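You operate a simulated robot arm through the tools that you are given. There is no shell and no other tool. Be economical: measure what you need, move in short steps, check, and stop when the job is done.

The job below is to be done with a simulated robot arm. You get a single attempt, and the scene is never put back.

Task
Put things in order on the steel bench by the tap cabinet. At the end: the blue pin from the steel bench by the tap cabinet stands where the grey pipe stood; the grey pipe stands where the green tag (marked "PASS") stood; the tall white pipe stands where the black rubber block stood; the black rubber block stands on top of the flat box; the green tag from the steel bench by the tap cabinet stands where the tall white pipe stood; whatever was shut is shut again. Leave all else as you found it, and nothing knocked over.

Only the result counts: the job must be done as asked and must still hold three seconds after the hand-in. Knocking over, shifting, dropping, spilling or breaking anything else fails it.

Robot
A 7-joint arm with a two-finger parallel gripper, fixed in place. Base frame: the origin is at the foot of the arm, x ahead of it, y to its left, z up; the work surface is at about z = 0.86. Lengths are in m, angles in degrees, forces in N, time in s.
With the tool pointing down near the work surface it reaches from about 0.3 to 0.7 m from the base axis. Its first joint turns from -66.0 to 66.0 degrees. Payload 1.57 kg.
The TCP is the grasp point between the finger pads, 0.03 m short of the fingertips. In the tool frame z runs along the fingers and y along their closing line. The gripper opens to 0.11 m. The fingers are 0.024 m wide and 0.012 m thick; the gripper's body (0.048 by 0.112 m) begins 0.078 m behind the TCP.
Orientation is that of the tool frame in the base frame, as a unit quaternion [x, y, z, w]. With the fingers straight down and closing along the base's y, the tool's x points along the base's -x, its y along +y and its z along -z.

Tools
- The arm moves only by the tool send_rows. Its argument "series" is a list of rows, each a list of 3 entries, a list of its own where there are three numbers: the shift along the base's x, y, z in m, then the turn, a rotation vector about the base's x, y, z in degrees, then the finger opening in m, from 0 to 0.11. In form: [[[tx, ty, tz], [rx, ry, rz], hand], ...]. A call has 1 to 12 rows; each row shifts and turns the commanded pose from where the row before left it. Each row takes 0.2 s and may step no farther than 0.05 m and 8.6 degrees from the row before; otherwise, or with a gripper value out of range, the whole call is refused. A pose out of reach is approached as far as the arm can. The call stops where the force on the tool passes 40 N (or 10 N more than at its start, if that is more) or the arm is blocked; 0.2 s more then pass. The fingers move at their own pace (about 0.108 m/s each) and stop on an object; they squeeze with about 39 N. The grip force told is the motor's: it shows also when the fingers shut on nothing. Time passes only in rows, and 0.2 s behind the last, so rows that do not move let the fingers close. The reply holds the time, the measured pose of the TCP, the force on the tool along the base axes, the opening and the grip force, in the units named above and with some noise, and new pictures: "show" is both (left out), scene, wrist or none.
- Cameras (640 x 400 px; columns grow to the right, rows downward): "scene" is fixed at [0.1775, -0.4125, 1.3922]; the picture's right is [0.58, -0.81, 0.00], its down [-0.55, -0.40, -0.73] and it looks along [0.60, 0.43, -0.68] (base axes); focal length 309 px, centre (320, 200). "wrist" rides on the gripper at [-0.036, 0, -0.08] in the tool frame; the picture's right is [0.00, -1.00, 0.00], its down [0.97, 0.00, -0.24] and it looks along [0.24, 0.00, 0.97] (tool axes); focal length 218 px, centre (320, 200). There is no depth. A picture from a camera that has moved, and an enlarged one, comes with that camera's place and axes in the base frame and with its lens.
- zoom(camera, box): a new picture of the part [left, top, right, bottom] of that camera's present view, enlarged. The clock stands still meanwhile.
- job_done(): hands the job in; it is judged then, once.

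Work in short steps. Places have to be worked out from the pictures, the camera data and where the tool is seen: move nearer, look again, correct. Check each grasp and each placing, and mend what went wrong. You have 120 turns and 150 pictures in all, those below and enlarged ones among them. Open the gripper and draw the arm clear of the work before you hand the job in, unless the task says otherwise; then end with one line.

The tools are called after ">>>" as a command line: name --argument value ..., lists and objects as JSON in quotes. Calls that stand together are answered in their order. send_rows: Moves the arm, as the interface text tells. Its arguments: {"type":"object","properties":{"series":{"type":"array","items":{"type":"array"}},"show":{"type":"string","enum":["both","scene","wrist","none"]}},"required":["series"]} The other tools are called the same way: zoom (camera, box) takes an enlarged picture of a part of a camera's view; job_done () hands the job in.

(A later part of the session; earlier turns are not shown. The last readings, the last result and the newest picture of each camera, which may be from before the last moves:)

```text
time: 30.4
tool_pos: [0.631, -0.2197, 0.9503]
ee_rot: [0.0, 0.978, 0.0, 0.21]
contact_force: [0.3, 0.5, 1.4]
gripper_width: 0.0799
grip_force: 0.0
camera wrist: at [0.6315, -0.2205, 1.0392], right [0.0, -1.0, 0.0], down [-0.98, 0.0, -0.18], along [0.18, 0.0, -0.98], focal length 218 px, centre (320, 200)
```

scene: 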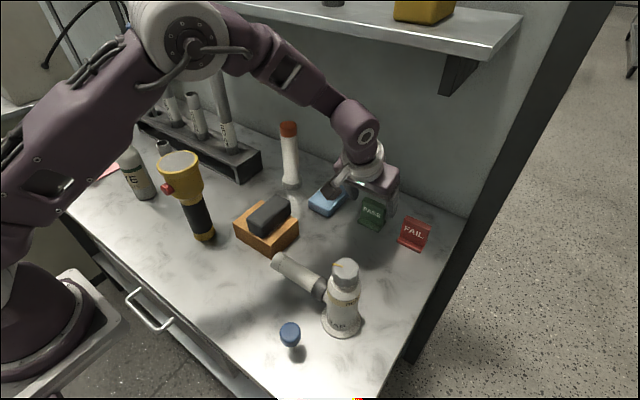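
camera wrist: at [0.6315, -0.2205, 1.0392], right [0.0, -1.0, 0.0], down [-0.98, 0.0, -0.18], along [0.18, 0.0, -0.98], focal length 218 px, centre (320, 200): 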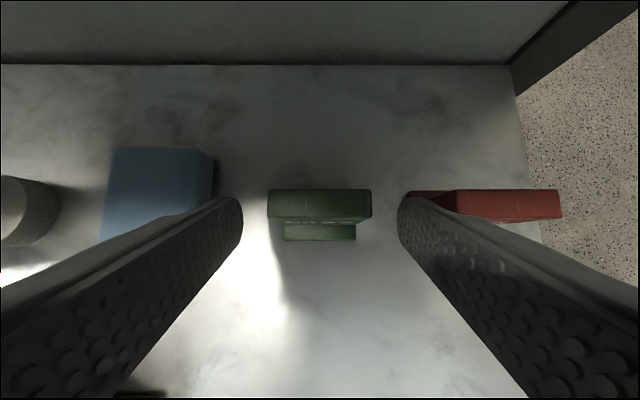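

The tag is centred; the panel spans x≈0.642–0.659 and the footprint centre is near (0.648, -0.220). I go to the grasp height and close, then lift slowly.

>>> send_rows --series '[[[0.011, -0.0005, -0.018], [0, 0, 0], 0.08], [[0.01, 0, -0.018], [0, 0, 0], 0.08], [[0, 0, 0], [0, 0, 0], 0.0], [[0, 0, 0], [0, 0, 0], 0.0], [[0, 0, 0], [0, 0, 0], 0.0], [[0, 0, 0.004], [0, 0, 0], 0.0], [[0, 0, 0.01], [0, 0, 0], 0.0], [[0, 0, 0.01], [0, 0, 0], 0.0]]'

```text
time: 32.1
tool_pos: [0.6514, -0.2205, 0.9389]
ee_rot: [0.0, 0.977, 0.001, 0.212]
contact_force: [0.1, 0.5, 0.3]
gripper_width: 0.0553
grip_force: 39.0
camera wrist: at [0.6528, -0.2206, 1.0276], right [0.0, -1.0, 0.0], down [-0.98, 0.0, -0.18], along [0.18, 0.0, -0.98], focal length 218 px, centre (320, 200)
```

scene: 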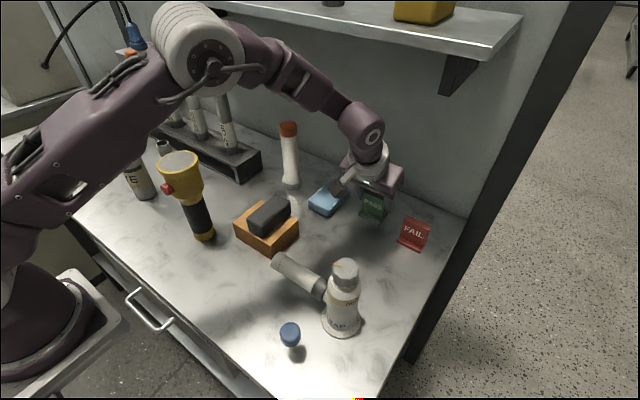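
wrist: 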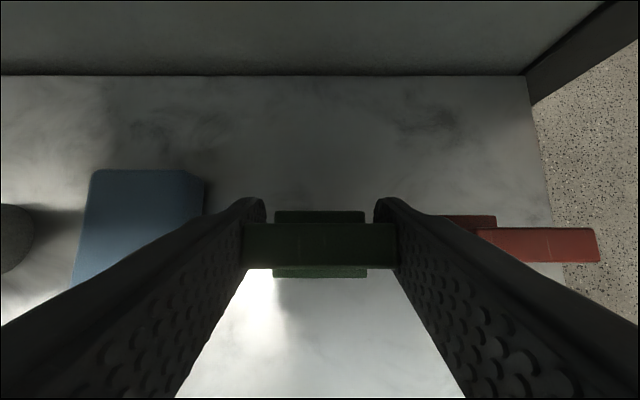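

The tag is held, and its foot is centred under the TCP. I bring it back to over the white pipe's old spot, staying a little high, and check clearances.

>>> send_rows --series '[[[-0.01, 0, 0.015], [0, 0, 0], 0.0], [[-0.025, 0.002, 0.01], [0, 0, 0], 0.0], [[-0.03, 0.003, 0], [0, 0, 0], 0.0], [[-0.03, 0, 0], [0, 0, 0], 0.0], [[-0.02, 0, 0], [0, 0, 0], 0.0], [[0, 0, 0], [0, 0, 0], 0.0]]'

>>> zoom --camera "scene" --box '[230, 140, 410, 260]'

```text
time: 33.5
tool_pos: [0.5374, -0.2151, 0.9646]
ee_rot: [0.0, 0.978, 0.0, 0.211]
contact_force: [-0.5, 0.6, -0.2]
gripper_width: 0.055
grip_force: 39.1
camera wrist: at [0.5381, -0.2153, 1.0531], right [0.0, -1.0, 0.0], down [-0.98, 0.0, -0.18], along [0.18, 0.0, -0.98], focal length 218 px, centre (320, 200)
```

scene: 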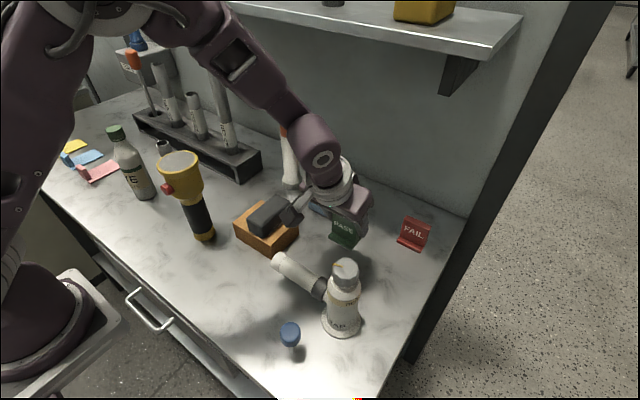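
wrist: 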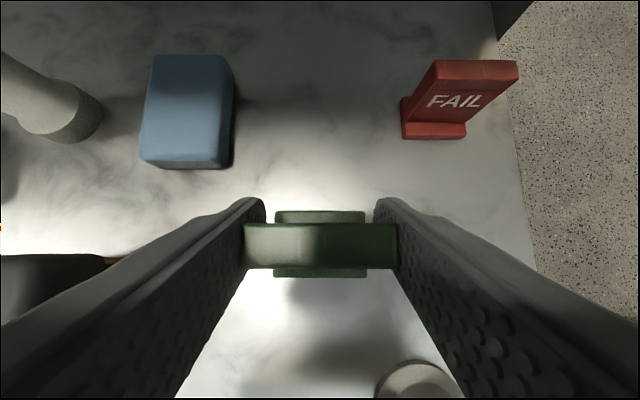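

```text
3.33 times, centred on (320, 200) of scene
camera zoom: at [0.1775, -0.4125, 1.3922], right [0.58, -0.81, 0.0], down [-0.55, -0.4, -0.73], along [0.6, 0.43, -0.68], focal length 1031 px, centre (320, 200)
```

zoom: 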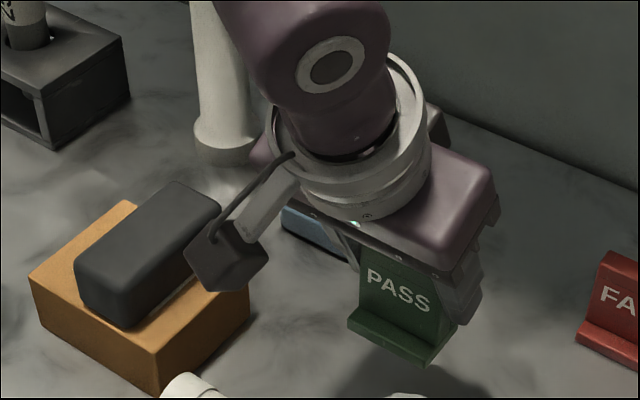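

Lowering here would bring the hand's side box close to the trap's pipe. I set the tag down 4 cm further forward, regrip with less tilt, and then place it.

>>> send_rows --series '[[[0.02, 0, 0], [0, 0, 0], 0.0], [[0.02, 0, -0.01], [0, 0, 0], 0.0], [[0, 0, -0.015], [0, 0, 0], 0.0], [[0, 0, -0.012], [0, 0, 0], 0.0], [[0, 0, -0.008], [0, 0, 0], 0.0], [[0, 0, -0.003], [0, 0, 0], 0.0], [[0, 0, 0], [0, 0, 0], 0.0]]' --show "scene"

```text
time: 35.1
tool_pos: [0.5779, -0.2152, 0.9157]
ee_rot: [0.0, 0.978, -0.001, 0.211]
contact_force: [0.3, -0.6, -0.6]
gripper_width: 0.055
grip_force: 38.6
```

scene: 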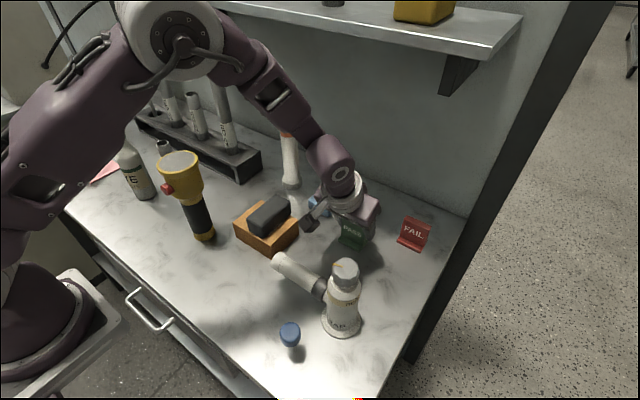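

I feel for the contact in millimetre steps.

>>> send_rows --series '[[[0, 0, -0.001], [0, 0, 0], 0.0], [[0, 0, -0.001], [0, 0, 0], 0.0], [[0, 0, 0], [0, 0, 0], 0.0]]' --show "none"

```text
time: 36.0
tool_pos: [0.5768, -0.2151, 0.914]
ee_rot: [0.0, 0.977, -0.001, 0.211]
contact_force: [-2.9, 1.5, 8.8]
gripper_width: 0.0551
grip_force: 39.1
```

Contact felt. I open, reduce the tilt to 8° about the grasp point, close again and lift.

>>> send_rows --series '[[[0, 0, 0], [0, 0, 0], 0.06], [[0, 0, 0], [0, 0, 0], 0.075], [[0, 0, 0], [0, 8, 0], 0.075], [[0, 0, 0], [0, 8, 0], 0.075], [[0, 0, 0], [0, 0, 0], 0.075]]'

```text
time: 37.1
tool_pos: [0.576, -0.2154, 0.9132]
ee_rot: [0.0, 0.997, -0.001, 0.073]
contact_force: [-0.6, -0.6, -0.2]
gripper_width: 0.0748
grip_force: 0.0
camera wrist: at [0.6022, -0.2153, 0.9994], right [0.0, -1.0, 0.0], down [-1.0, 0.0, 0.1], along [-0.1, 0.0, -1.0], focal length 218 px, centre (320, 200)
```

scene: 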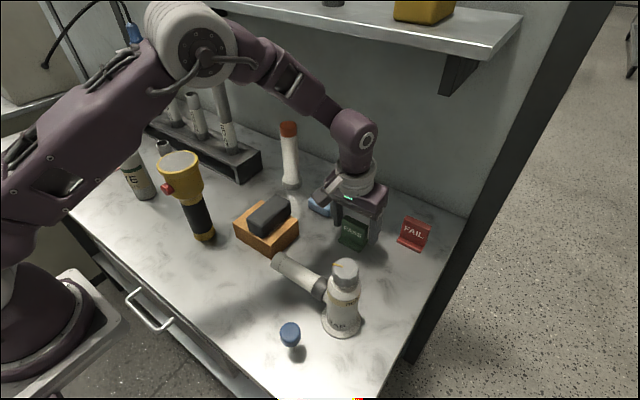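
wrist: 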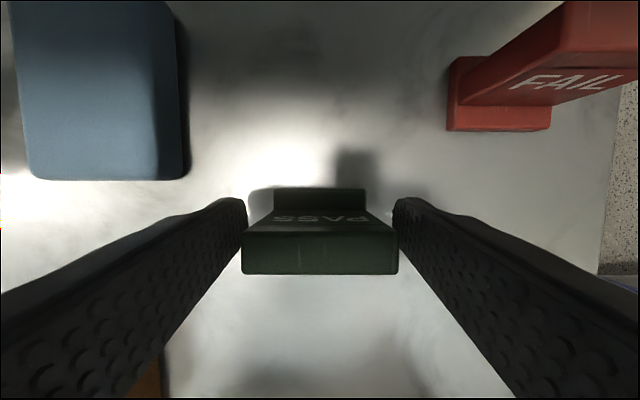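

Upright and centred. I close, lift 15 mm, move back 4 cm and lower.

>>> send_rows --series '[[[0, 0, 0], [0, 0, 0], 0.0], [[0, 0, 0], [0, 0, 0], 0.0], [[0, 0, 0.008], [0, 0, 0], 0.0], [[0, 0, 0.008], [0, 0, 0], 0.0], [[-0.02, 0, 0], [0, 0, 0], 0.0], [[-0.02, 0, 0], [0, 0, 0], 0.0], [[0, 0, -0.007], [0, 0, 0], 0.0], [[0, 0, -0.006], [0, 0, 0], 0.0], [[0, 0, 0], [0, 0, 0], 0.0]]'

```text
time: 39.1
tool_pos: [0.5382, -0.2148, 0.9173]
ee_rot: [0.0, 0.997, -0.001, 0.073]
contact_force: [0.1, 0.4, -0.7]
gripper_width: 0.0551
grip_force: 38.5
camera wrist: at [0.5622, -0.2155, 1.0024], right [0.0, -1.0, 0.0], down [-1.0, 0.0, 0.1], along [-0.1, 0.0, -1.0], focal length 218 px, centre (320, 200)
```

scene: 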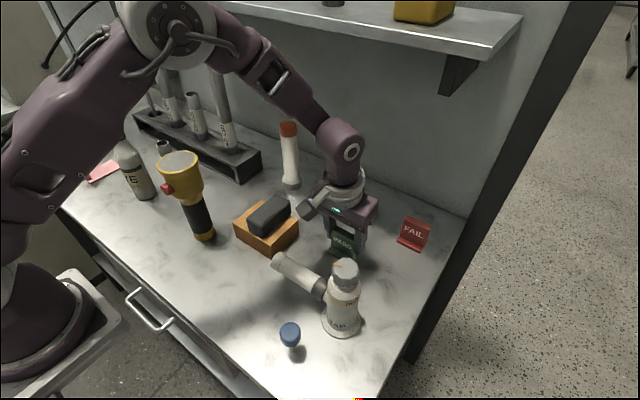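
wrist: 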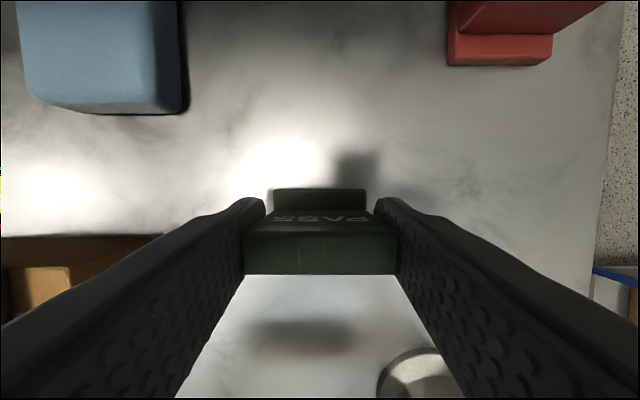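

I lower the last millimetres until it touches.

>>> send_rows --series '[[[-0.001, 0, -0.002], [0, 0, 0], 0.0], [[0, 0, -0.001], [0, 0, 0], 0.0], [[0, 0, -0.001], [0, 0, 0], 0.0], [[0, 0, 0], [0, 0, 0], 0.0]]' --show "none"

```text
time: 40.1
tool_pos: [0.5356, -0.2167, 0.9134]
ee_rot: [0.0, 0.997, 0.0, 0.073]
contact_force: [-6.1, 2.0, 20.0]
gripper_width: 0.0554
grip_force: 38.9
```

It is in contact. I relieve the press, open and rise.

>>> send_rows --series '[[[0, 0, 0.0015], [0, 0, 0], 0.0], [[0, 0, 0], [0, 0, 0], 0.06], [[0, 0, 0], [0, 0, 0], 0.08], [[0, 0, 0.02], [0, 0, 0], 0.085], [[0, 0, 0.04], [0, 0, 0], 0.085], [[0, 0.0, 0.045], [0, 0, 0], 0.085], [[0, 0, 0.045], [0, 0, 0], 0.085]]'

>>> zoom --camera "scene" --box '[230, 140, 410, 260]'

```text
time: 41.8
tool_pos: [0.535, -0.2147, 1.0641]
ee_rot: [0.0, 0.997, 0.0, 0.072]
contact_force: [0.1, -0.1, -0.6]
gripper_width: 0.0849
grip_force: 0.0
camera wrist: at [0.5605, -0.215, 1.1499], right [0.0, -1.0, 0.0], down [-1.0, 0.0, 0.1], along [-0.1, 0.0, -1.0], focal length 218 px, centre (320, 200)
```

scene: 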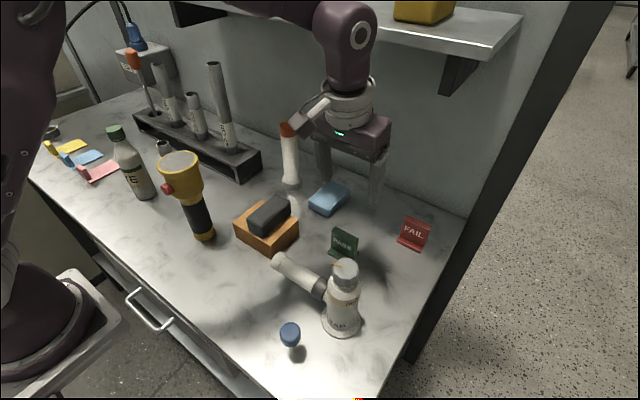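
wrist: 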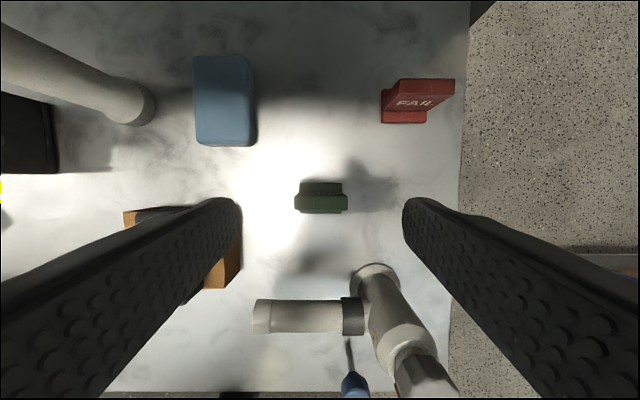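

```text
3.33 times, centred on (320, 200) of scene
camera zoom: at [0.1775, -0.4125, 1.3922], right [0.58, -0.81, 0.0], down [-0.55, -0.4, -0.73], along [0.6, 0.43, -0.68], focal length 1031 px, centre (320, 200)
```

zoom: 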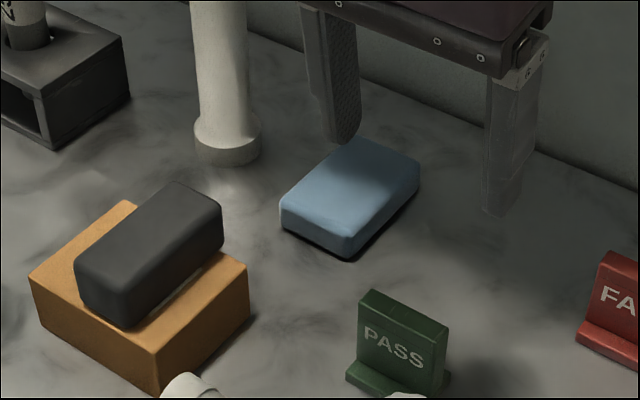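

The green tag stands on the white pipe's old spot. Next is the grey pipe near (0.50, 0.32): I return to vertical and travel there high, staying at x≈0.49 to clear the shelf and flashlight.

>>> send_rows --series '[[[-0.02, 0.02, 0.02], [0, 8.5, 0], 0.085], [[-0.025, 0.04, 0.01], [0, 0, 0], 0.085], [[0, 0.048, 0], [0, 0, 0], 0.085], [[0, 0.048, 0], [0, 0, 0], 0.085], [[0, 0.048, 0], [0, 0, 0], 0.085], [[0, 0.048, 0], [0, 0, 0], 0.085], [[0, 0.048, 0], [0, 0, 0], 0.085], [[0, 0.048, 0], [0, 0, 0], 0.085], [[0, 0.048, 0], [0, 0, 0], 0.07], [[0, 0.048, 0], [0, 0, 0], 0.07], [[0, 0.048, 0], [0, 0, 0], 0.07], [[0, 0, 0], [0, 0, 0], 0.07]]'

```text
time: 44.4
tool_pos: [0.4911, 0.2775, 1.0935]
ee_rot: [0.0, 1.0, -0.001, -0.001]
contact_force: [0.2, -0.4, 1.0]
gripper_width: 0.0699
grip_force: 0.1
camera wrist: at [0.5285, 0.2776, 1.1747], right [0.0, -1.0, 0.0], down [-0.97, 0.0, 0.24], along [-0.24, 0.0, -0.97], focal length 218 px, centre (320, 200)
```

scene: 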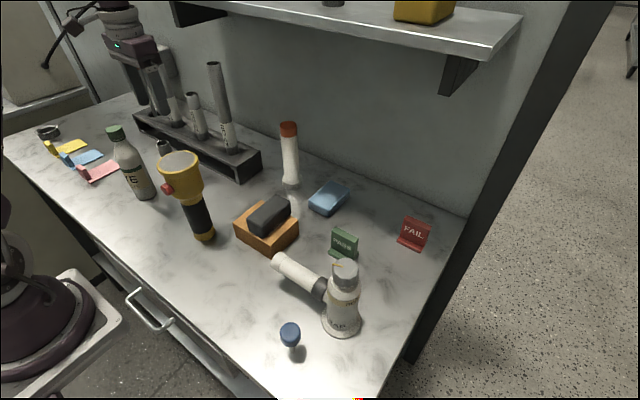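
wrist: 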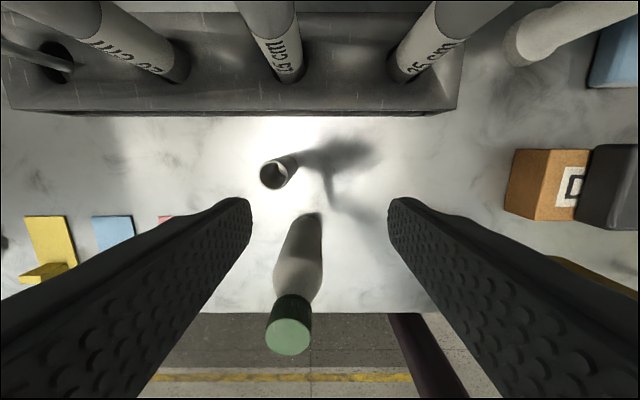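

The grey pipe is near (0.507, 0.317). I centre above it and go down partway to check.

>>> send_rows --series '[[[0.016, 0.039, 0], [0, 0, 0], 0.07], [[0, 0, -0.04], [0, 0, 0], 0.07], [[0, 0, -0.03], [0, 0, 0], 0.07], [[0, 0, 0], [0, 0, 0], 0.07]]'

```text
time: 45.4
tool_pos: [0.5073, 0.3175, 1.0238]
ee_rot: [0.0, 1.0, -0.001, -0.001]
contact_force: [-0.2, -0.5, -0.6]
gripper_width: 0.07
grip_force: 0.0
camera wrist: at [0.5445, 0.3168, 1.1048], right [0.0, -1.0, 0.0], down [-0.97, 0.0, 0.24], along [-0.24, 0.0, -0.97], focal length 218 px, centre (320, 200)
```

scene: 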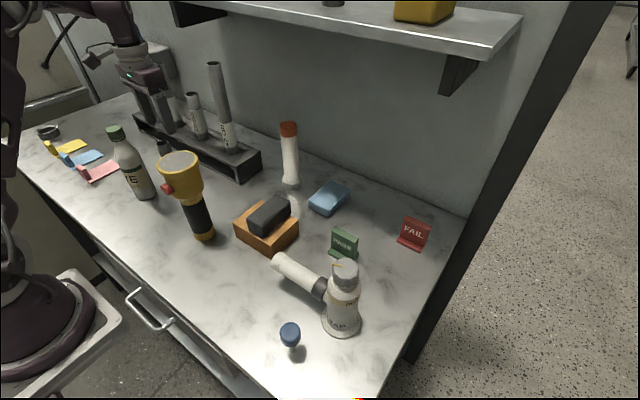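
wrist: 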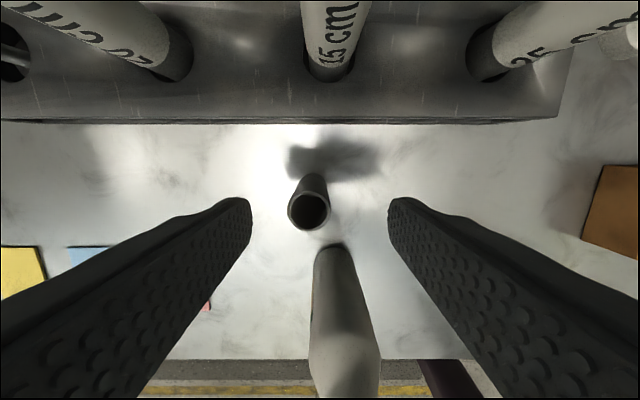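

The pipe is really at about (0.505, 0.322). I correct, go down to z=0.945, close and lift.

>>> send_rows --series '[[[-0.002, 0.0045, -0.03], [0, 0, 0], 0.07], [[0, 0, -0.03], [0, 0, 0], 0.07], [[0, 0, -0.019], [0, 0, 0], 0.07], [[0, 0, 0], [0, 0, 0], 0.0], [[0, 0, 0], [0, 0, 0], 0.0], [[0, 0, 0], [0, 0, 0], 0.0]]'

```text
time: 46.8
tool_pos: [0.5065, 0.3204, 0.9444]
ee_rot: [0.001, 1.0, 0.0, -0.001]
contact_force: [-0.2, 0.3, 1.4]
gripper_width: 0.0306
grip_force: 39.2
camera wrist: at [0.5432, 0.3204, 1.0269], right [0.0, -1.0, 0.0], down [-0.97, 0.0, 0.24], along [-0.24, 0.0, -0.97], focal length 218 px, centre (320, 200)
```

scene: 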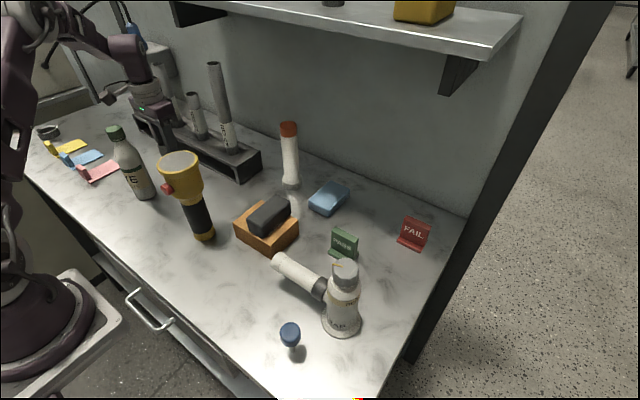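
wrist: 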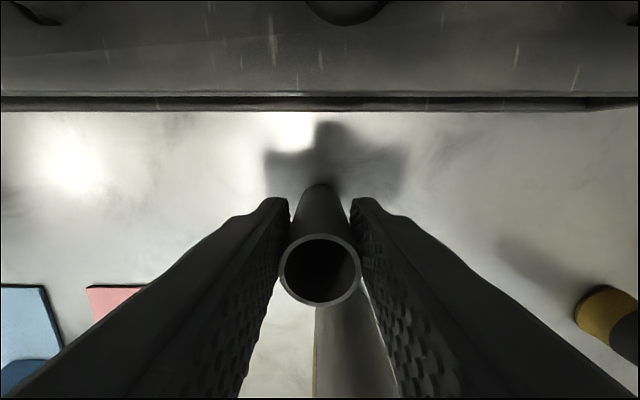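

Gripped at 0.031 m; the pipe's original centre is at about (0.500, 0.3205). I lift it high, carry it right at x≈0.505, then back to a free patch near (0.36, -0.07) to regrip with tilt.

>>> send_rows --series '[[[0, 0, 0.01], [0, 0, 0], 0.0], [[0, 0, 0.03], [0, 0, 0], 0.0], [[0, 0, 0.04], [0, 0, 0], 0.0], [[0, 0, 0.04], [0, 0, 0], 0.0], [[0, 0, 0.035], [0, 0, 0], 0.0], [[0, -0.04, 0], [0, 0, 0], 0.0], [[0, -0.045, 0], [0, 0, 0], 0.0], [[0, -0.045, 0], [0, 0, 0], 0.0], [[0, -0.045, 0], [0, 0, 0], 0.0], [[0, -0.045, 0], [0, 0, 0], 0.0], [[0, -0.045, 0], [0, 0, 0], 0.0], [[0, -0.045, 0], [0, 0, 0], 0.0]]'

```text
time: 49.4
tool_pos: [0.5051, 0.01, 1.1001]
ee_rot: [0.0, 1.0, -0.001, 0.0]
contact_force: [-0.5, -0.1, -0.6]
gripper_width: 0.0304
grip_force: 39.5
camera wrist: at [0.5422, 0.0089, 1.1812], right [0.0, -1.0, 0.0], down [-0.97, 0.0, 0.24], along [-0.24, 0.0, -0.97], focal length 218 px, centre (320, 200)
```

scene: 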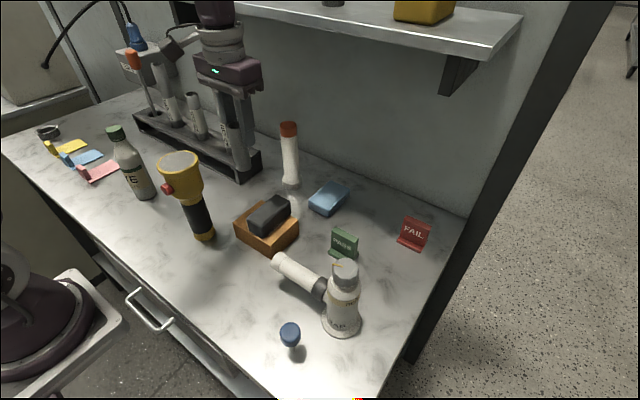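
wrist: 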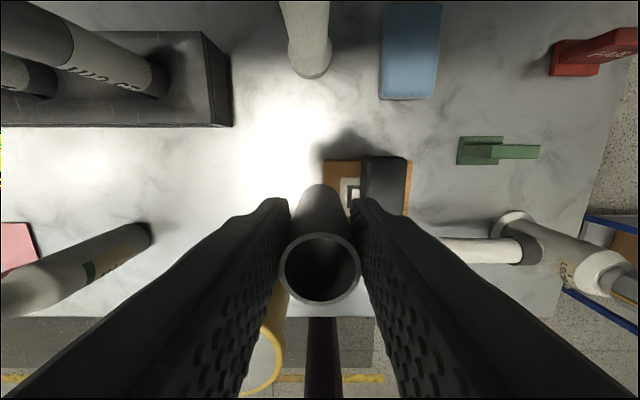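

Carrying well. Next to (0.365, -0.075), and down.

>>> send_rows --series '[[[0, -0.045, 0], [0, 0, 0], 0.0], [[-0.01, -0.04, 0], [0, 0, 0], 0.0], [[-0.045, 0, 0], [0, 0, 0], 0.0], [[-0.045, 0, 0], [0, 0, 0], 0.0], [[-0.04, 0, -0.01], [0, 0, 0], 0.0], [[0, 0, -0.04], [0, 0, 0], 0.0], [[0, 0, -0.04], [0, 0, 0], 0.0], [[0, 0, -0.035], [0, 0, 0], 0.0], [[0, 0, -0.02], [0, 0, 0], 0.0], [[0, 0, 0], [0, 0, 0], 0.0]]'

```text
time: 51.5
tool_pos: [0.3677, -0.0748, 0.957]
ee_rot: [0.0, 1.0, 0.0, 0.0]
contact_force: [1.0, 1.3, 0.0]
gripper_width: 0.0304
grip_force: 38.3
camera wrist: at [0.4023, -0.075, 1.0366], right [0.0, -1.0, 0.0], down [-0.97, 0.0, 0.24], along [-0.24, 0.0, -0.97], focal length 218 px, centre (320, 200)
```

scene: 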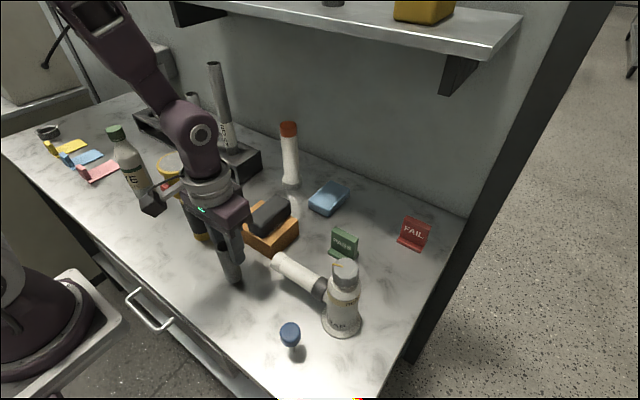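
wrist: 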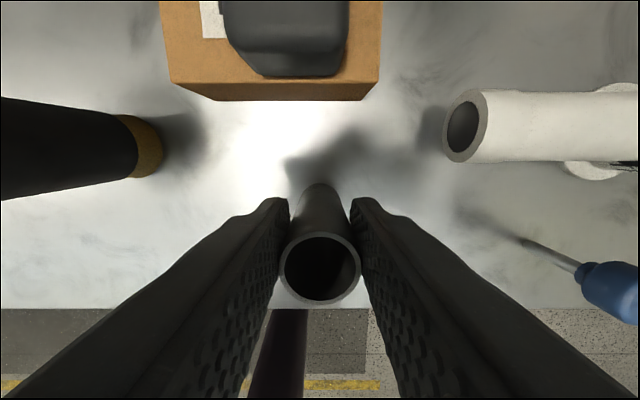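

I lower until touch.

>>> send_rows --series '[[[0, 0, -0.006], [0, 0, 0], 0.0], [[0, 0, -0.003], [0, 0, 0], 0.0], [[0, 0, -0.001], [0, 0, 0], 0.0], [[0, 0, -0.001], [0, 0, 0], 0.0], [[0, 0, 0], [0, 0, 0], 0.0]]' --show "none"

```text
time: 52.8
tool_pos: [0.3655, -0.0755, 0.945]
ee_rot: [0.0, 1.0, -0.001, -0.001]
contact_force: [-0.9, 2.7, 31.1]
gripper_width: 0.0307
grip_force: 39.1
```

Touching. I relieve, open, tilt to 28° in place around the pipe, and look.

>>> send_rows --series '[[[0, 0, 0.002], [0, 0, 0], 0.0], [[0, 0, 0], [0, 0, 0], 0.045], [[0, 0, 0], [0, 0, 0], 0.065], [[-0.002, 0, 0], [0, -8, 0], 0.065], [[-0.002, 0, 0], [0, -8, 0], 0.065], [[-0.002, 0, -0.003], [0, -8, 0], 0.065], [[0, 0, 0], [0, -4, 0], 0.065], [[0, 0, 0], [0, 0, 0], 0.065]]'

```text
time: 54.5
tool_pos: [0.3792, -0.0722, 0.9354]
ee_rot: [-0.009, 0.981, 0.009, 0.195]
contact_force: [0.1, 0.4, 0.3]
gripper_width: 0.0649
grip_force: 0.2
out of reach, approached as far as the arm can: row 6, 7
camera wrist: at [0.3817, -0.0739, 1.0238], right [0.02, -1.0, -0.01], down [-0.99, -0.02, -0.15], along [0.15, 0.02, -0.99], focal length 218 px, centre (320, 200)
```

scene: 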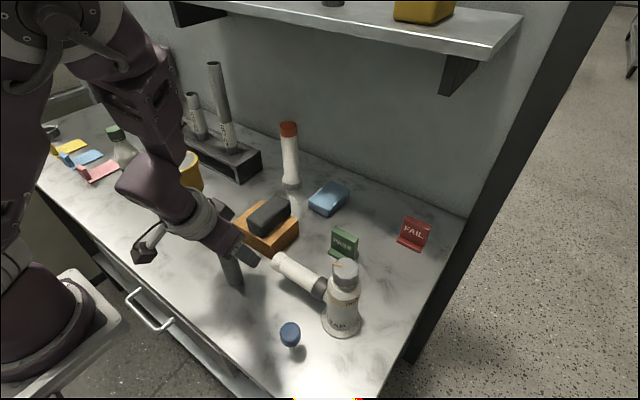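
wrist: 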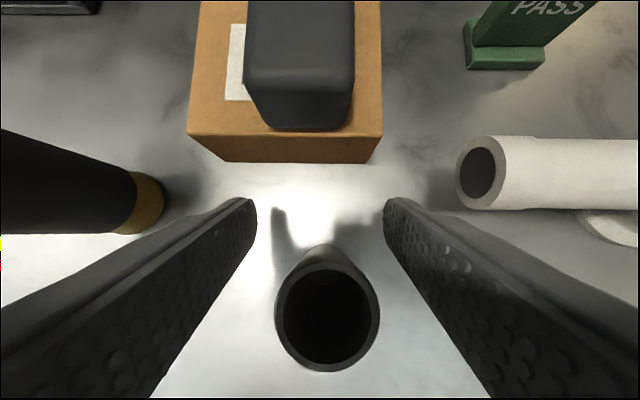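

Too close to the base for that much tilt. I go back to 16°, regrip, and will regrip again farther out.

>>> send_rows --series '[[[0, 0, 0], [0, 6, 0], 0.065], [[0, 0, 0], [0, 6, 0], 0.065], [[0, 0, 0], [0, 0, 0], 0.065]]' --show "wrist"

```text
time: 55.4
tool_pos: [0.3728, -0.0696, 0.9274]
ee_rot: [-0.006, 0.993, 0.012, 0.114]
contact_force: [-0.8, 0.3, 0.1]
gripper_width: 0.065
grip_force: 0.2
out of reach, approached as far as the arm can: row 2
camera wrist: at [0.3907, -0.0723, 1.0152], right [0.01, -1.0, -0.02], down [-1.0, -0.02, 0.01], along [-0.01, 0.02, -1.0], focal length 218 px, centre (320, 200)
```

wrist: 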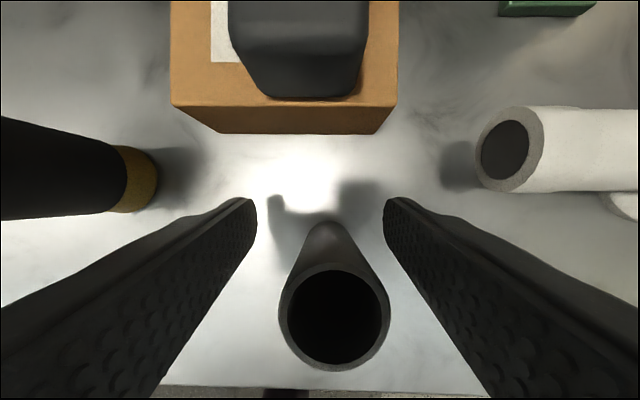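

I straighten the hand fully and lift slightly so it is back well in reach.

>>> send_rows --series '[[[0, 0, 0.01], [-1.3, 6.5, -0.8], 0.065], [[-0.004, -0.003, 0.006], [0, 6.5, 0], 0.065], [[-0.004, -0.003, 0], [0, 0, 0], 0.065], [[0, 0, 0], [0, 0, 0], 0.065]]' --show "wrist"

```text
time: 56.4
tool_pos: [0.3648, -0.0752, 0.9359]
ee_rot: [0.001, 1.0, -0.002, -0.01]
contact_force: [0.9, 0.2, 0.0]
gripper_width: 0.065
grip_force: 0.0
out of reach, approached as far as the arm can: row 1
camera wrist: at [0.4028, -0.0748, 1.0157], right [0.0, -1.0, 0.01], down [-0.97, 0.0, 0.26], along [-0.26, -0.01, -0.97], focal length 218 px, centre (320, 200)
```

wrist: 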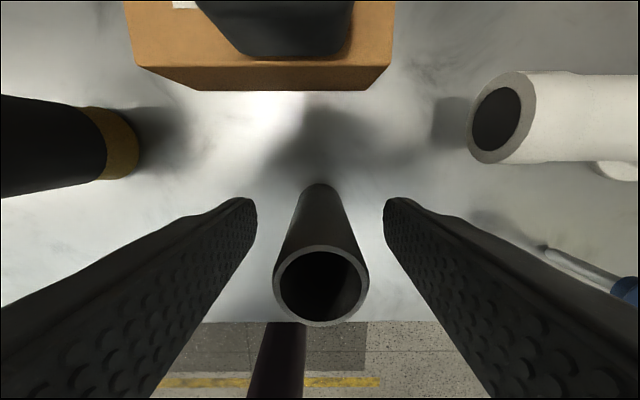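

Upright again. I grip the pipe, move it 3.5 cm forward where tilt is reachable, and set it down.

>>> send_rows --series '[[[-0.005, 0, 0.004], [0, -0.8, 0], 0.065], [[0, 0, 0], [0, 0, 0], 0.0], [[0, 0, 0], [0, 0, 0], 0.0], [[0, 0, 0], [0, 0, 0], 0.0], [[0, 0, 0.01], [0, 0, 0], 0.0], [[0.018, 0.003, 0], [0, 0, 0], 0.0], [[0.018, 0.002, 0], [0, 0, 0], 0.0], [[0, 0, -0.007], [0, 0, 0], 0.0], [[0, 0, -0.002], [0, 0, 0], 0.0], [[0, 0, -0.001], [0, 0, 0], 0.0], [[0, 0, 0], [0, 0, 0], 0.0]]'

```text
time: 58.8
tool_pos: [0.3966, -0.0698, 0.9391]
ee_rot: [0.0, 1.0, -0.004, -0.002]
contact_force: [-0.1, 0.4, -1.0]
gripper_width: 0.0304
grip_force: 38.5
camera wrist: at [0.4329, -0.0698, 1.0203], right [0.0, -1.0, 0.01], down [-0.97, 0.0, 0.24], along [-0.24, 0.0, -0.97], focal length 218 px, centre (320, 200)
```

scene: 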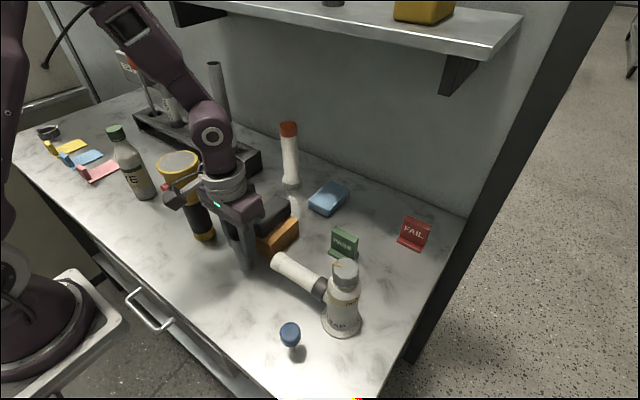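
wrist: 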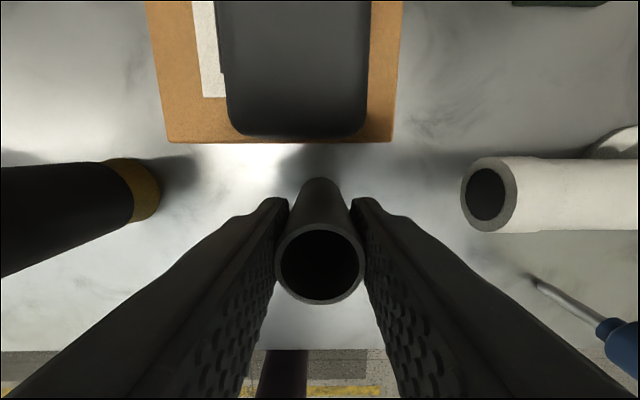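

>>> send_rows --series '[[[0, 0, -0.001], [0, 0, 0], 0.0], [[0, 0, -0.001], [0, 0, 0], 0.0], [[0, 0, -0.001], [0, 0, 0], 0.0], [[0, 0, 0], [0, 0, 0], 0.0]]' --show "none"

```text
time: 59.8
tool_pos: [0.396, -0.0693, 0.9359]
ee_rot: [0.0, 1.0, -0.003, -0.001]
contact_force: [3.8, 4.1, 31.8]
gripper_width: 0.0303
grip_force: 39.2
```

Down. I relieve, open a little and tilt to 22° in steps.

>>> send_rows --series '[[[0, 0, 0.002], [0, 0, 0], 0.0], [[0, 0, 0], [0, 0, 0], 0.045], [[0, 0, 0], [0, 0, 0], 0.052], [[0, 0, 0], [0, -8, 0], 0.052], [[0, 0, 0], [0, -8, 0], 0.052], [[0, 0, 0], [0, -6, 0], 0.052], [[0, 0, 0], [0, 0, 0], 0.052]]'

```text
time: 61.4
tool_pos: [0.3956, -0.0697, 0.9376]
ee_rot: [0.0, 0.982, -0.002, 0.189]
contact_force: [0.2, 0.3, -0.1]
gripper_width: 0.0521
grip_force: 0.0
camera wrist: at [0.3998, -0.0698, 1.0273], right [0.0, -1.0, 0.01], down [-0.99, 0.0, -0.14], along [0.14, -0.01, -0.99], focal length 218 px, centre (320, 200)
```

scene: 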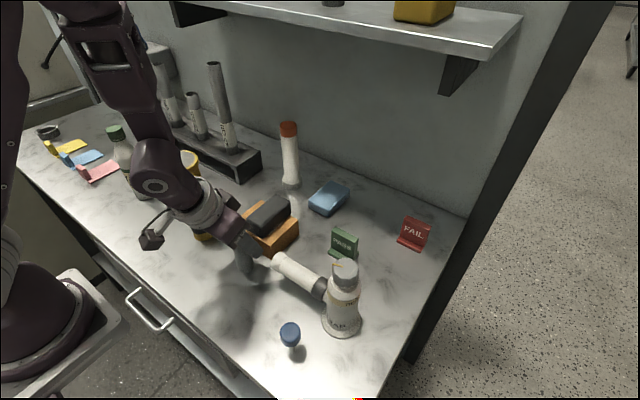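
wrist: 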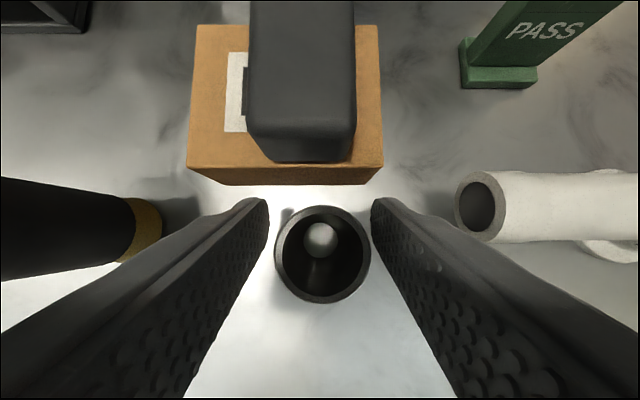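

Standing at x≈0.392. I lower 16 mm, grip, and lift slowly.

>>> send_rows --series '[[[-0.001, 0, -0.008], [0, 0, 0], 0.052], [[-0.001, 0, -0.008], [0, 0, 0], 0.052], [[0, 0, 0], [0, 0, 0], 0.0], [[0, 0, 0], [0, 0, 0], 0.0], [[0, 0, 0], [0, 0, 0], 0.0], [[0, 0, 0.008], [0, 0, 0], 0.0], [[0, 0, 0.02], [0, 0, 0], 0.0], [[0, 0, 0.03], [0, 0, 0], 0.0], [[0, 0, 0.03], [0, 0, 0], 0.0], [[0, 0, 0.025], [0, 0, 0], 0.0]]'

```text
time: 63.5
tool_pos: [0.3931, -0.0712, 1.0359]
ee_rot: [0.001, 0.982, -0.003, 0.187]
contact_force: [-1.0, 0.6, -1.1]
gripper_width: 0.0305
grip_force: 39.5
camera wrist: at [0.3975, -0.0703, 1.1244], right [0.0, -1.0, 0.0], down [-0.99, 0.0, -0.14], along [0.14, 0.0, -0.99], focal length 218 px, centre (320, 200)
```

scene: 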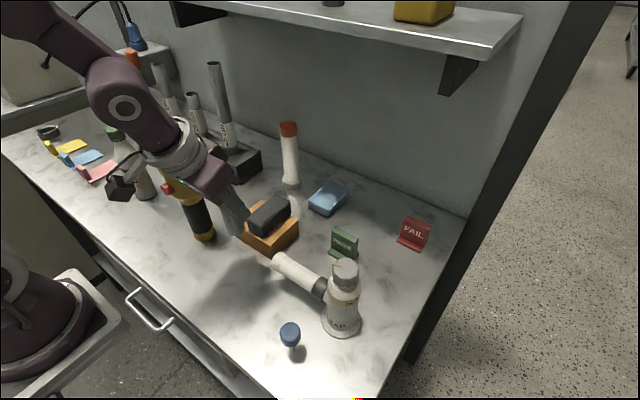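
wrist: 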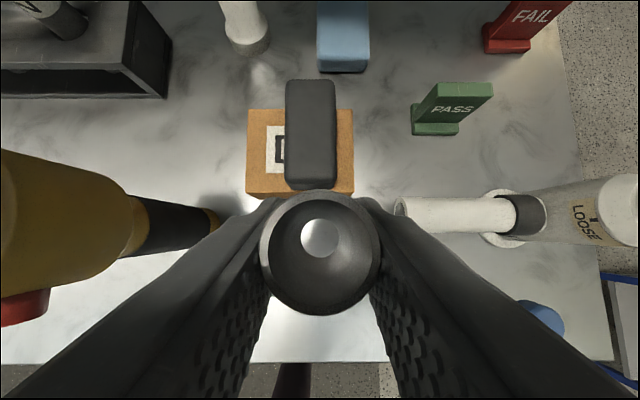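

Held well with its bottom at about z=0.97. I move right and forward over the low things to (0.60, -0.22).

>>> send_rows --series '[[[0.015, -0.03, 0], [0, 0, 0], 0.0], [[0.02, -0.03, 0], [0, 0, 0], 0.0], [[0.03, -0.025, 0], [0, 0, 0], 0.0], [[0.035, -0.02, 0], [0, 0, 0], 0.0], [[0.035, -0.02, 0], [0, 0, 0], 0.0], [[0.035, -0.014, 0], [0, 0, 0], 0.0], [[0.037, -0.01, 0], [0, 0, 0], 0.0], [[0, 0, 0], [0, 0, 0], 0.0]]'

```text
time: 65.3
tool_pos: [0.5994, -0.2201, 1.035]
ee_rot: [0.002, 0.982, -0.003, 0.188]
contact_force: [-0.2, 0.1, -1.5]
gripper_width: 0.0304
grip_force: 39.4
camera wrist: at [0.6056, -0.2196, 1.1244], right [0.0, -1.0, 0.0], down [-0.99, 0.0, -0.14], along [0.14, 0.0, -0.99], focal length 218 px, centre (320, 200)
```

scene: 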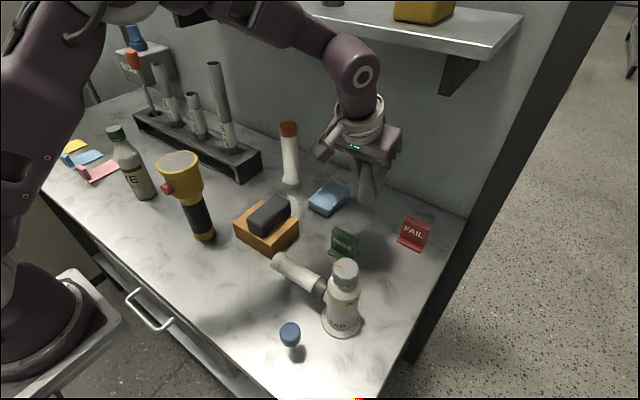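
wrist: 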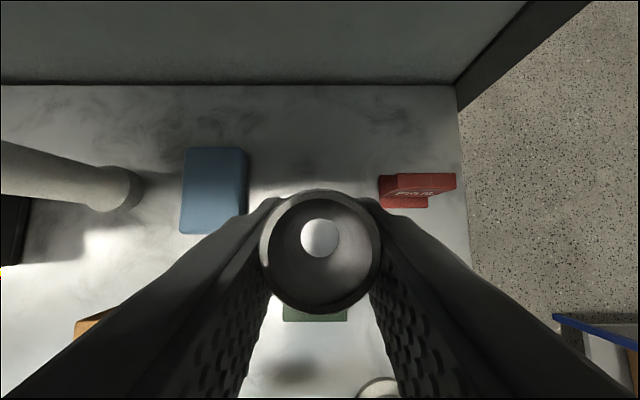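

Lower here first, then forward to (0.653, -0.220).

>>> send_rows --series '[[[0.003, 0, -0.03], [0, 0, 0], 0.0], [[0.003, 0, -0.03], [0, 0, 0], 0.0], [[0.004, 0, -0.025], [0, 0, 0], 0.0], [[0.02, 0, -0.005], [0, 0, 0], 0.0], [[0.023, 0, 0], [0, 0, 0], 0.0], [[0, 0, -0.012], [0, 0, 0], 0.0], [[0, 0, 0], [0, 0, 0], 0.0]]'

>>> zoom --camera "scene" --box '[300, 140, 450, 260]'

```text
time: 67.0
tool_pos: [0.6545, -0.2195, 0.934]
ee_rot: [0.001, 0.982, -0.003, 0.188]
contact_force: [0.4, 0.3, 0.6]
gripper_width: 0.0303
grip_force: 38.8
camera wrist: at [0.6582, -0.2192, 1.0222], right [0.0, -1.0, 0.0], down [-0.99, 0.0, -0.14], along [0.14, -0.01, -0.99], focal length 218 px, centre (320, 200)
```

scene: 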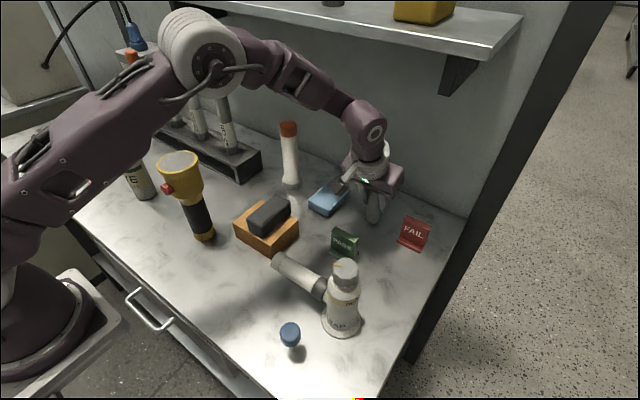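
wrist: 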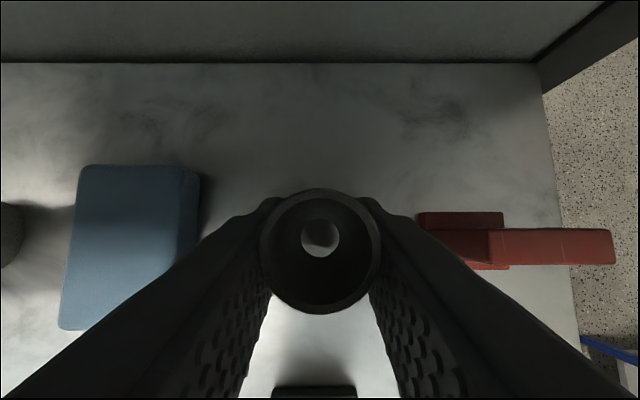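

```text
3.33 times, centred on (375, 200) of scene
camera zoom: at [0.1775, -0.4125, 1.3922], right [0.58, -0.81, 0.0], down [-0.55, -0.4, -0.73], along [0.6, 0.43, -0.68], focal length 1031 px, centre (137, 200)
```

zoom: 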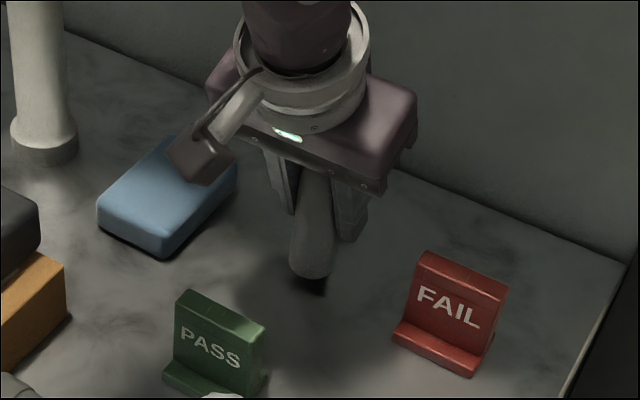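

About 1 cm above. I lower to contact.

>>> send_rows --series '[[[-0.001, 0, -0.005], [0, 0, 0], 0.0], [[0, 0, -0.004], [0, 0, 0], 0.0], [[0, 0, -0.001], [0, 0, 0], 0.0], [[0, 0, -0.001], [0, 0, 0], 0.0], [[0, 0, -0.001], [0, 0, 0], 0.0], [[0, 0, 0], [0, 0, 0], 0.0]]' --show "none"

```text
time: 68.3
tool_pos: [0.6517, -0.2204, 0.9226]
ee_rot: [0.001, 0.982, -0.002, 0.19]
contact_force: [-3.0, 1.9, 12.3]
gripper_width: 0.0303
grip_force: 38.6
```

Contact. I relieve, open and back out upward along the tool axis.

>>> send_rows --series '[[[0, 0, 0.001], [0, 0, 0], 0.0], [[0, 0, 0], [0, 0, 0], 0.045], [[0, 0, 0], [0, 0, 0], 0.06], [[0, 0, 0], [0, 0, 0], 0.065], [[-0.01, 0, 0.025], [0, 0, 0], 0.065], [[-0.015, 0, 0.035], [0, 0, 0], 0.065], [[-0.02, 0, 0.04], [0, 0, 0], 0.065], [[-0.03, 0, 0.03], [0, 0, 0], 0.065], [[-0.045, 0, 0.01], [0, 0, 0], 0.065], [[-0.03, 0, 0.0], [0, 8, 0], 0.065]]'

>>> zoom --camera "scene" --box '[300, 140, 450, 260]'

```text
time: 70.5
tool_pos: [0.5022, -0.2186, 1.0632]
ee_rot: [0.001, 0.993, -0.003, 0.12]
contact_force: [-0.4, 0.4, -0.7]
gripper_width: 0.0652
grip_force: 0.0
camera wrist: at [0.5187, -0.2179, 1.1503], right [0.0, -1.0, 0.01], down [-1.0, 0.0, 0.0], along [0.0, -0.01, -1.0], focal length 218 px, centre (320, 200)
```

scene: 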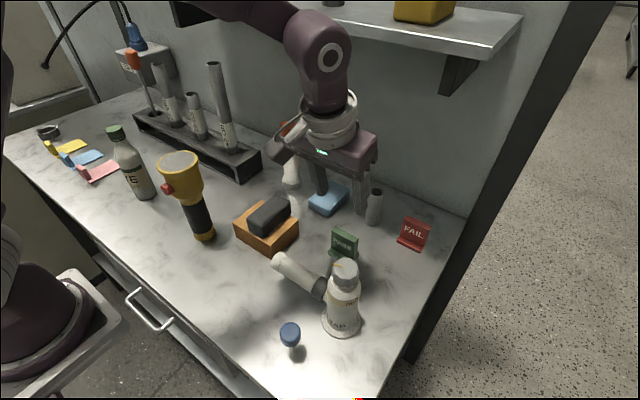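
wrist: 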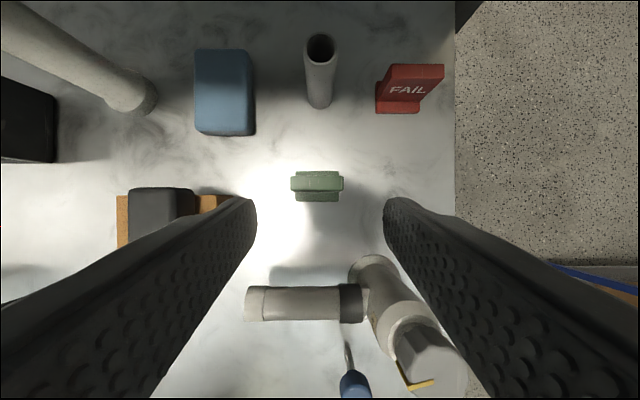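

```text
3.33 times, centred on (375, 200) of scene
camera zoom: at [0.1775, -0.4125, 1.3922], right [0.58, -0.81, 0.0], down [-0.55, -0.4, -0.73], along [0.6, 0.43, -0.68], focal length 1031 px, centre (137, 200)
```

zoom: 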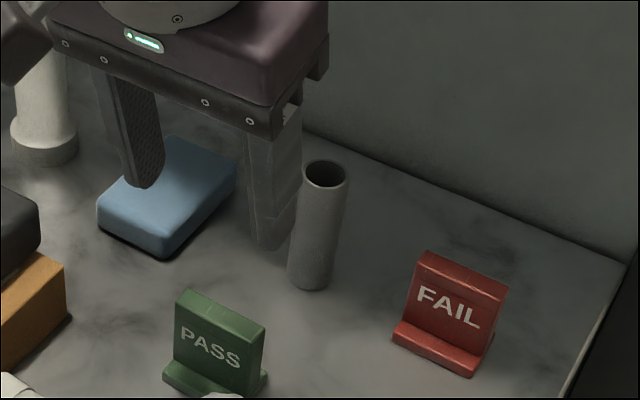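

The grey pipe stands on the tag's old spot. Next is the blue pin near (0.322, -0.255): I rise, straighten the hand, and look from above it.

>>> send_rows --series '[[[-0.02, 0.01, 0.04], [0, 7, 0], 0.065], [[-0.04, 0, 0.02], [0, 6.8, 0], 0.065], [[-0.045, 0, 0], [0, 0, 0], 0.065], [[-0.045, -0.015, 0], [0, 0, 0], 0.065], [[-0.03, -0.032, 0], [0, 0, 0], 0.065], [[0, 0, -0.03], [0, 0, 0], 0.065], [[0, 0, 0], [0, 0, 0], 0.065]]'

>>> zoom --camera "scene" --box '[230, 260, 390, 380]'

```text
time: 72.2
tool_pos: [0.3228, -0.2568, 1.0922]
ee_rot: [-0.001, 1.0, -0.003, -0.001]
contact_force: [-0.6, 0.5, -0.9]
gripper_width: 0.0651
grip_force: 0.1
camera wrist: at [0.3593, -0.2549, 1.1732], right [0.0, -1.0, 0.01], down [-0.97, 0.0, 0.24], along [-0.24, -0.01, -0.97], focal length 218 px, centre (320, 200)
```

scene: 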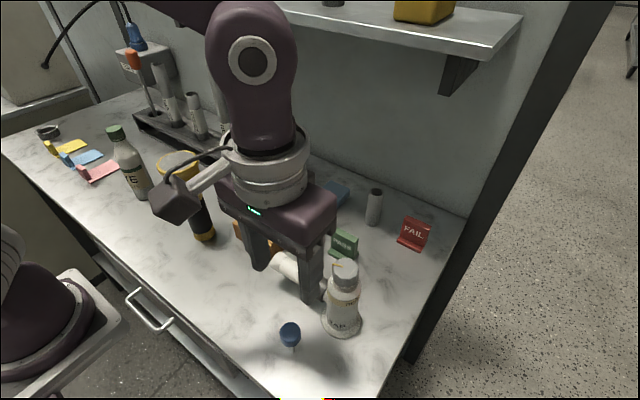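
wrist: 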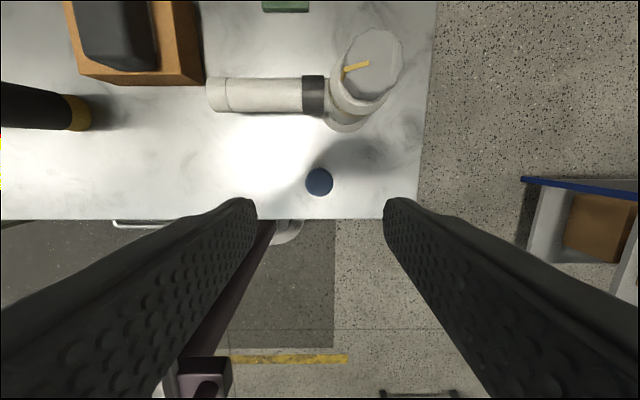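

```text
3.33 times, centred on (310, 320) of scene
camera zoom: at [0.1775, -0.4125, 1.3922], right [0.58, -0.81, 0.0], down [-0.55, -0.4, -0.73], along [0.6, 0.43, -0.68], focal length 1031 px, centre (353, -200)
```

zoom: 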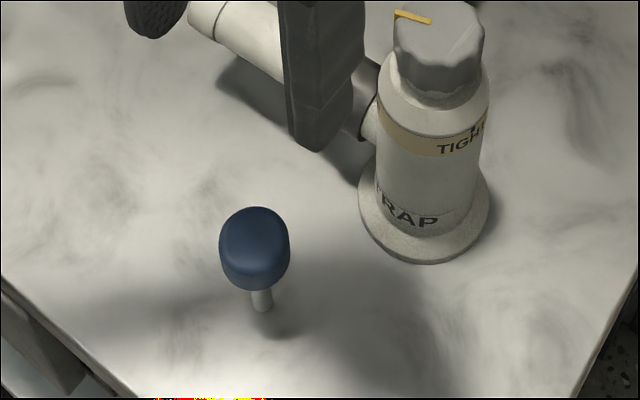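

The pin is at about (0.320, -0.2565) with its head around z≈0.91–0.945. I go down partway and check the centring.

>>> send_rows --series '[[[-0.002, 0, -0.04], [0, 0, 0], 0.065], [[0, 0, -0.04], [0, 0, 0], 0.065], [[0, 0, -0.02], [0, 0, 0], 0.065], [[0, 0, 0], [0, 0, 0], 0.065]]' --show "wrist"

```text
time: 73.2
tool_pos: [0.3209, -0.2552, 0.9918]
ee_rot: [0.001, 1.0, -0.002, 0.0]
contact_force: [-0.6, 0.1, -0.2]
gripper_width: 0.065
grip_force: 0.1
camera wrist: at [0.3578, -0.2555, 1.0728], right [0.0, -1.0, 0.01], down [-0.97, 0.0, 0.24], along [-0.24, 0.0, -0.97], focal length 218 px, centre (320, 200)
```

wrist: 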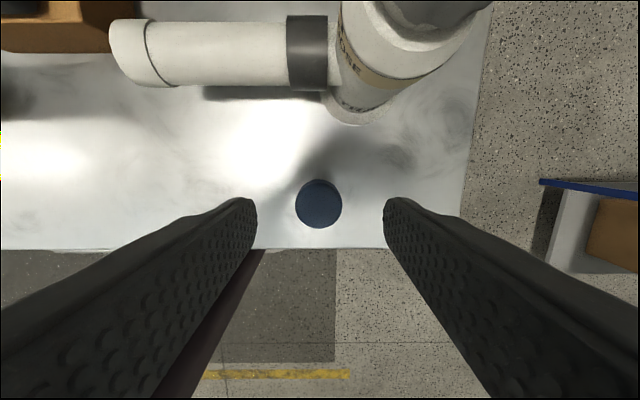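

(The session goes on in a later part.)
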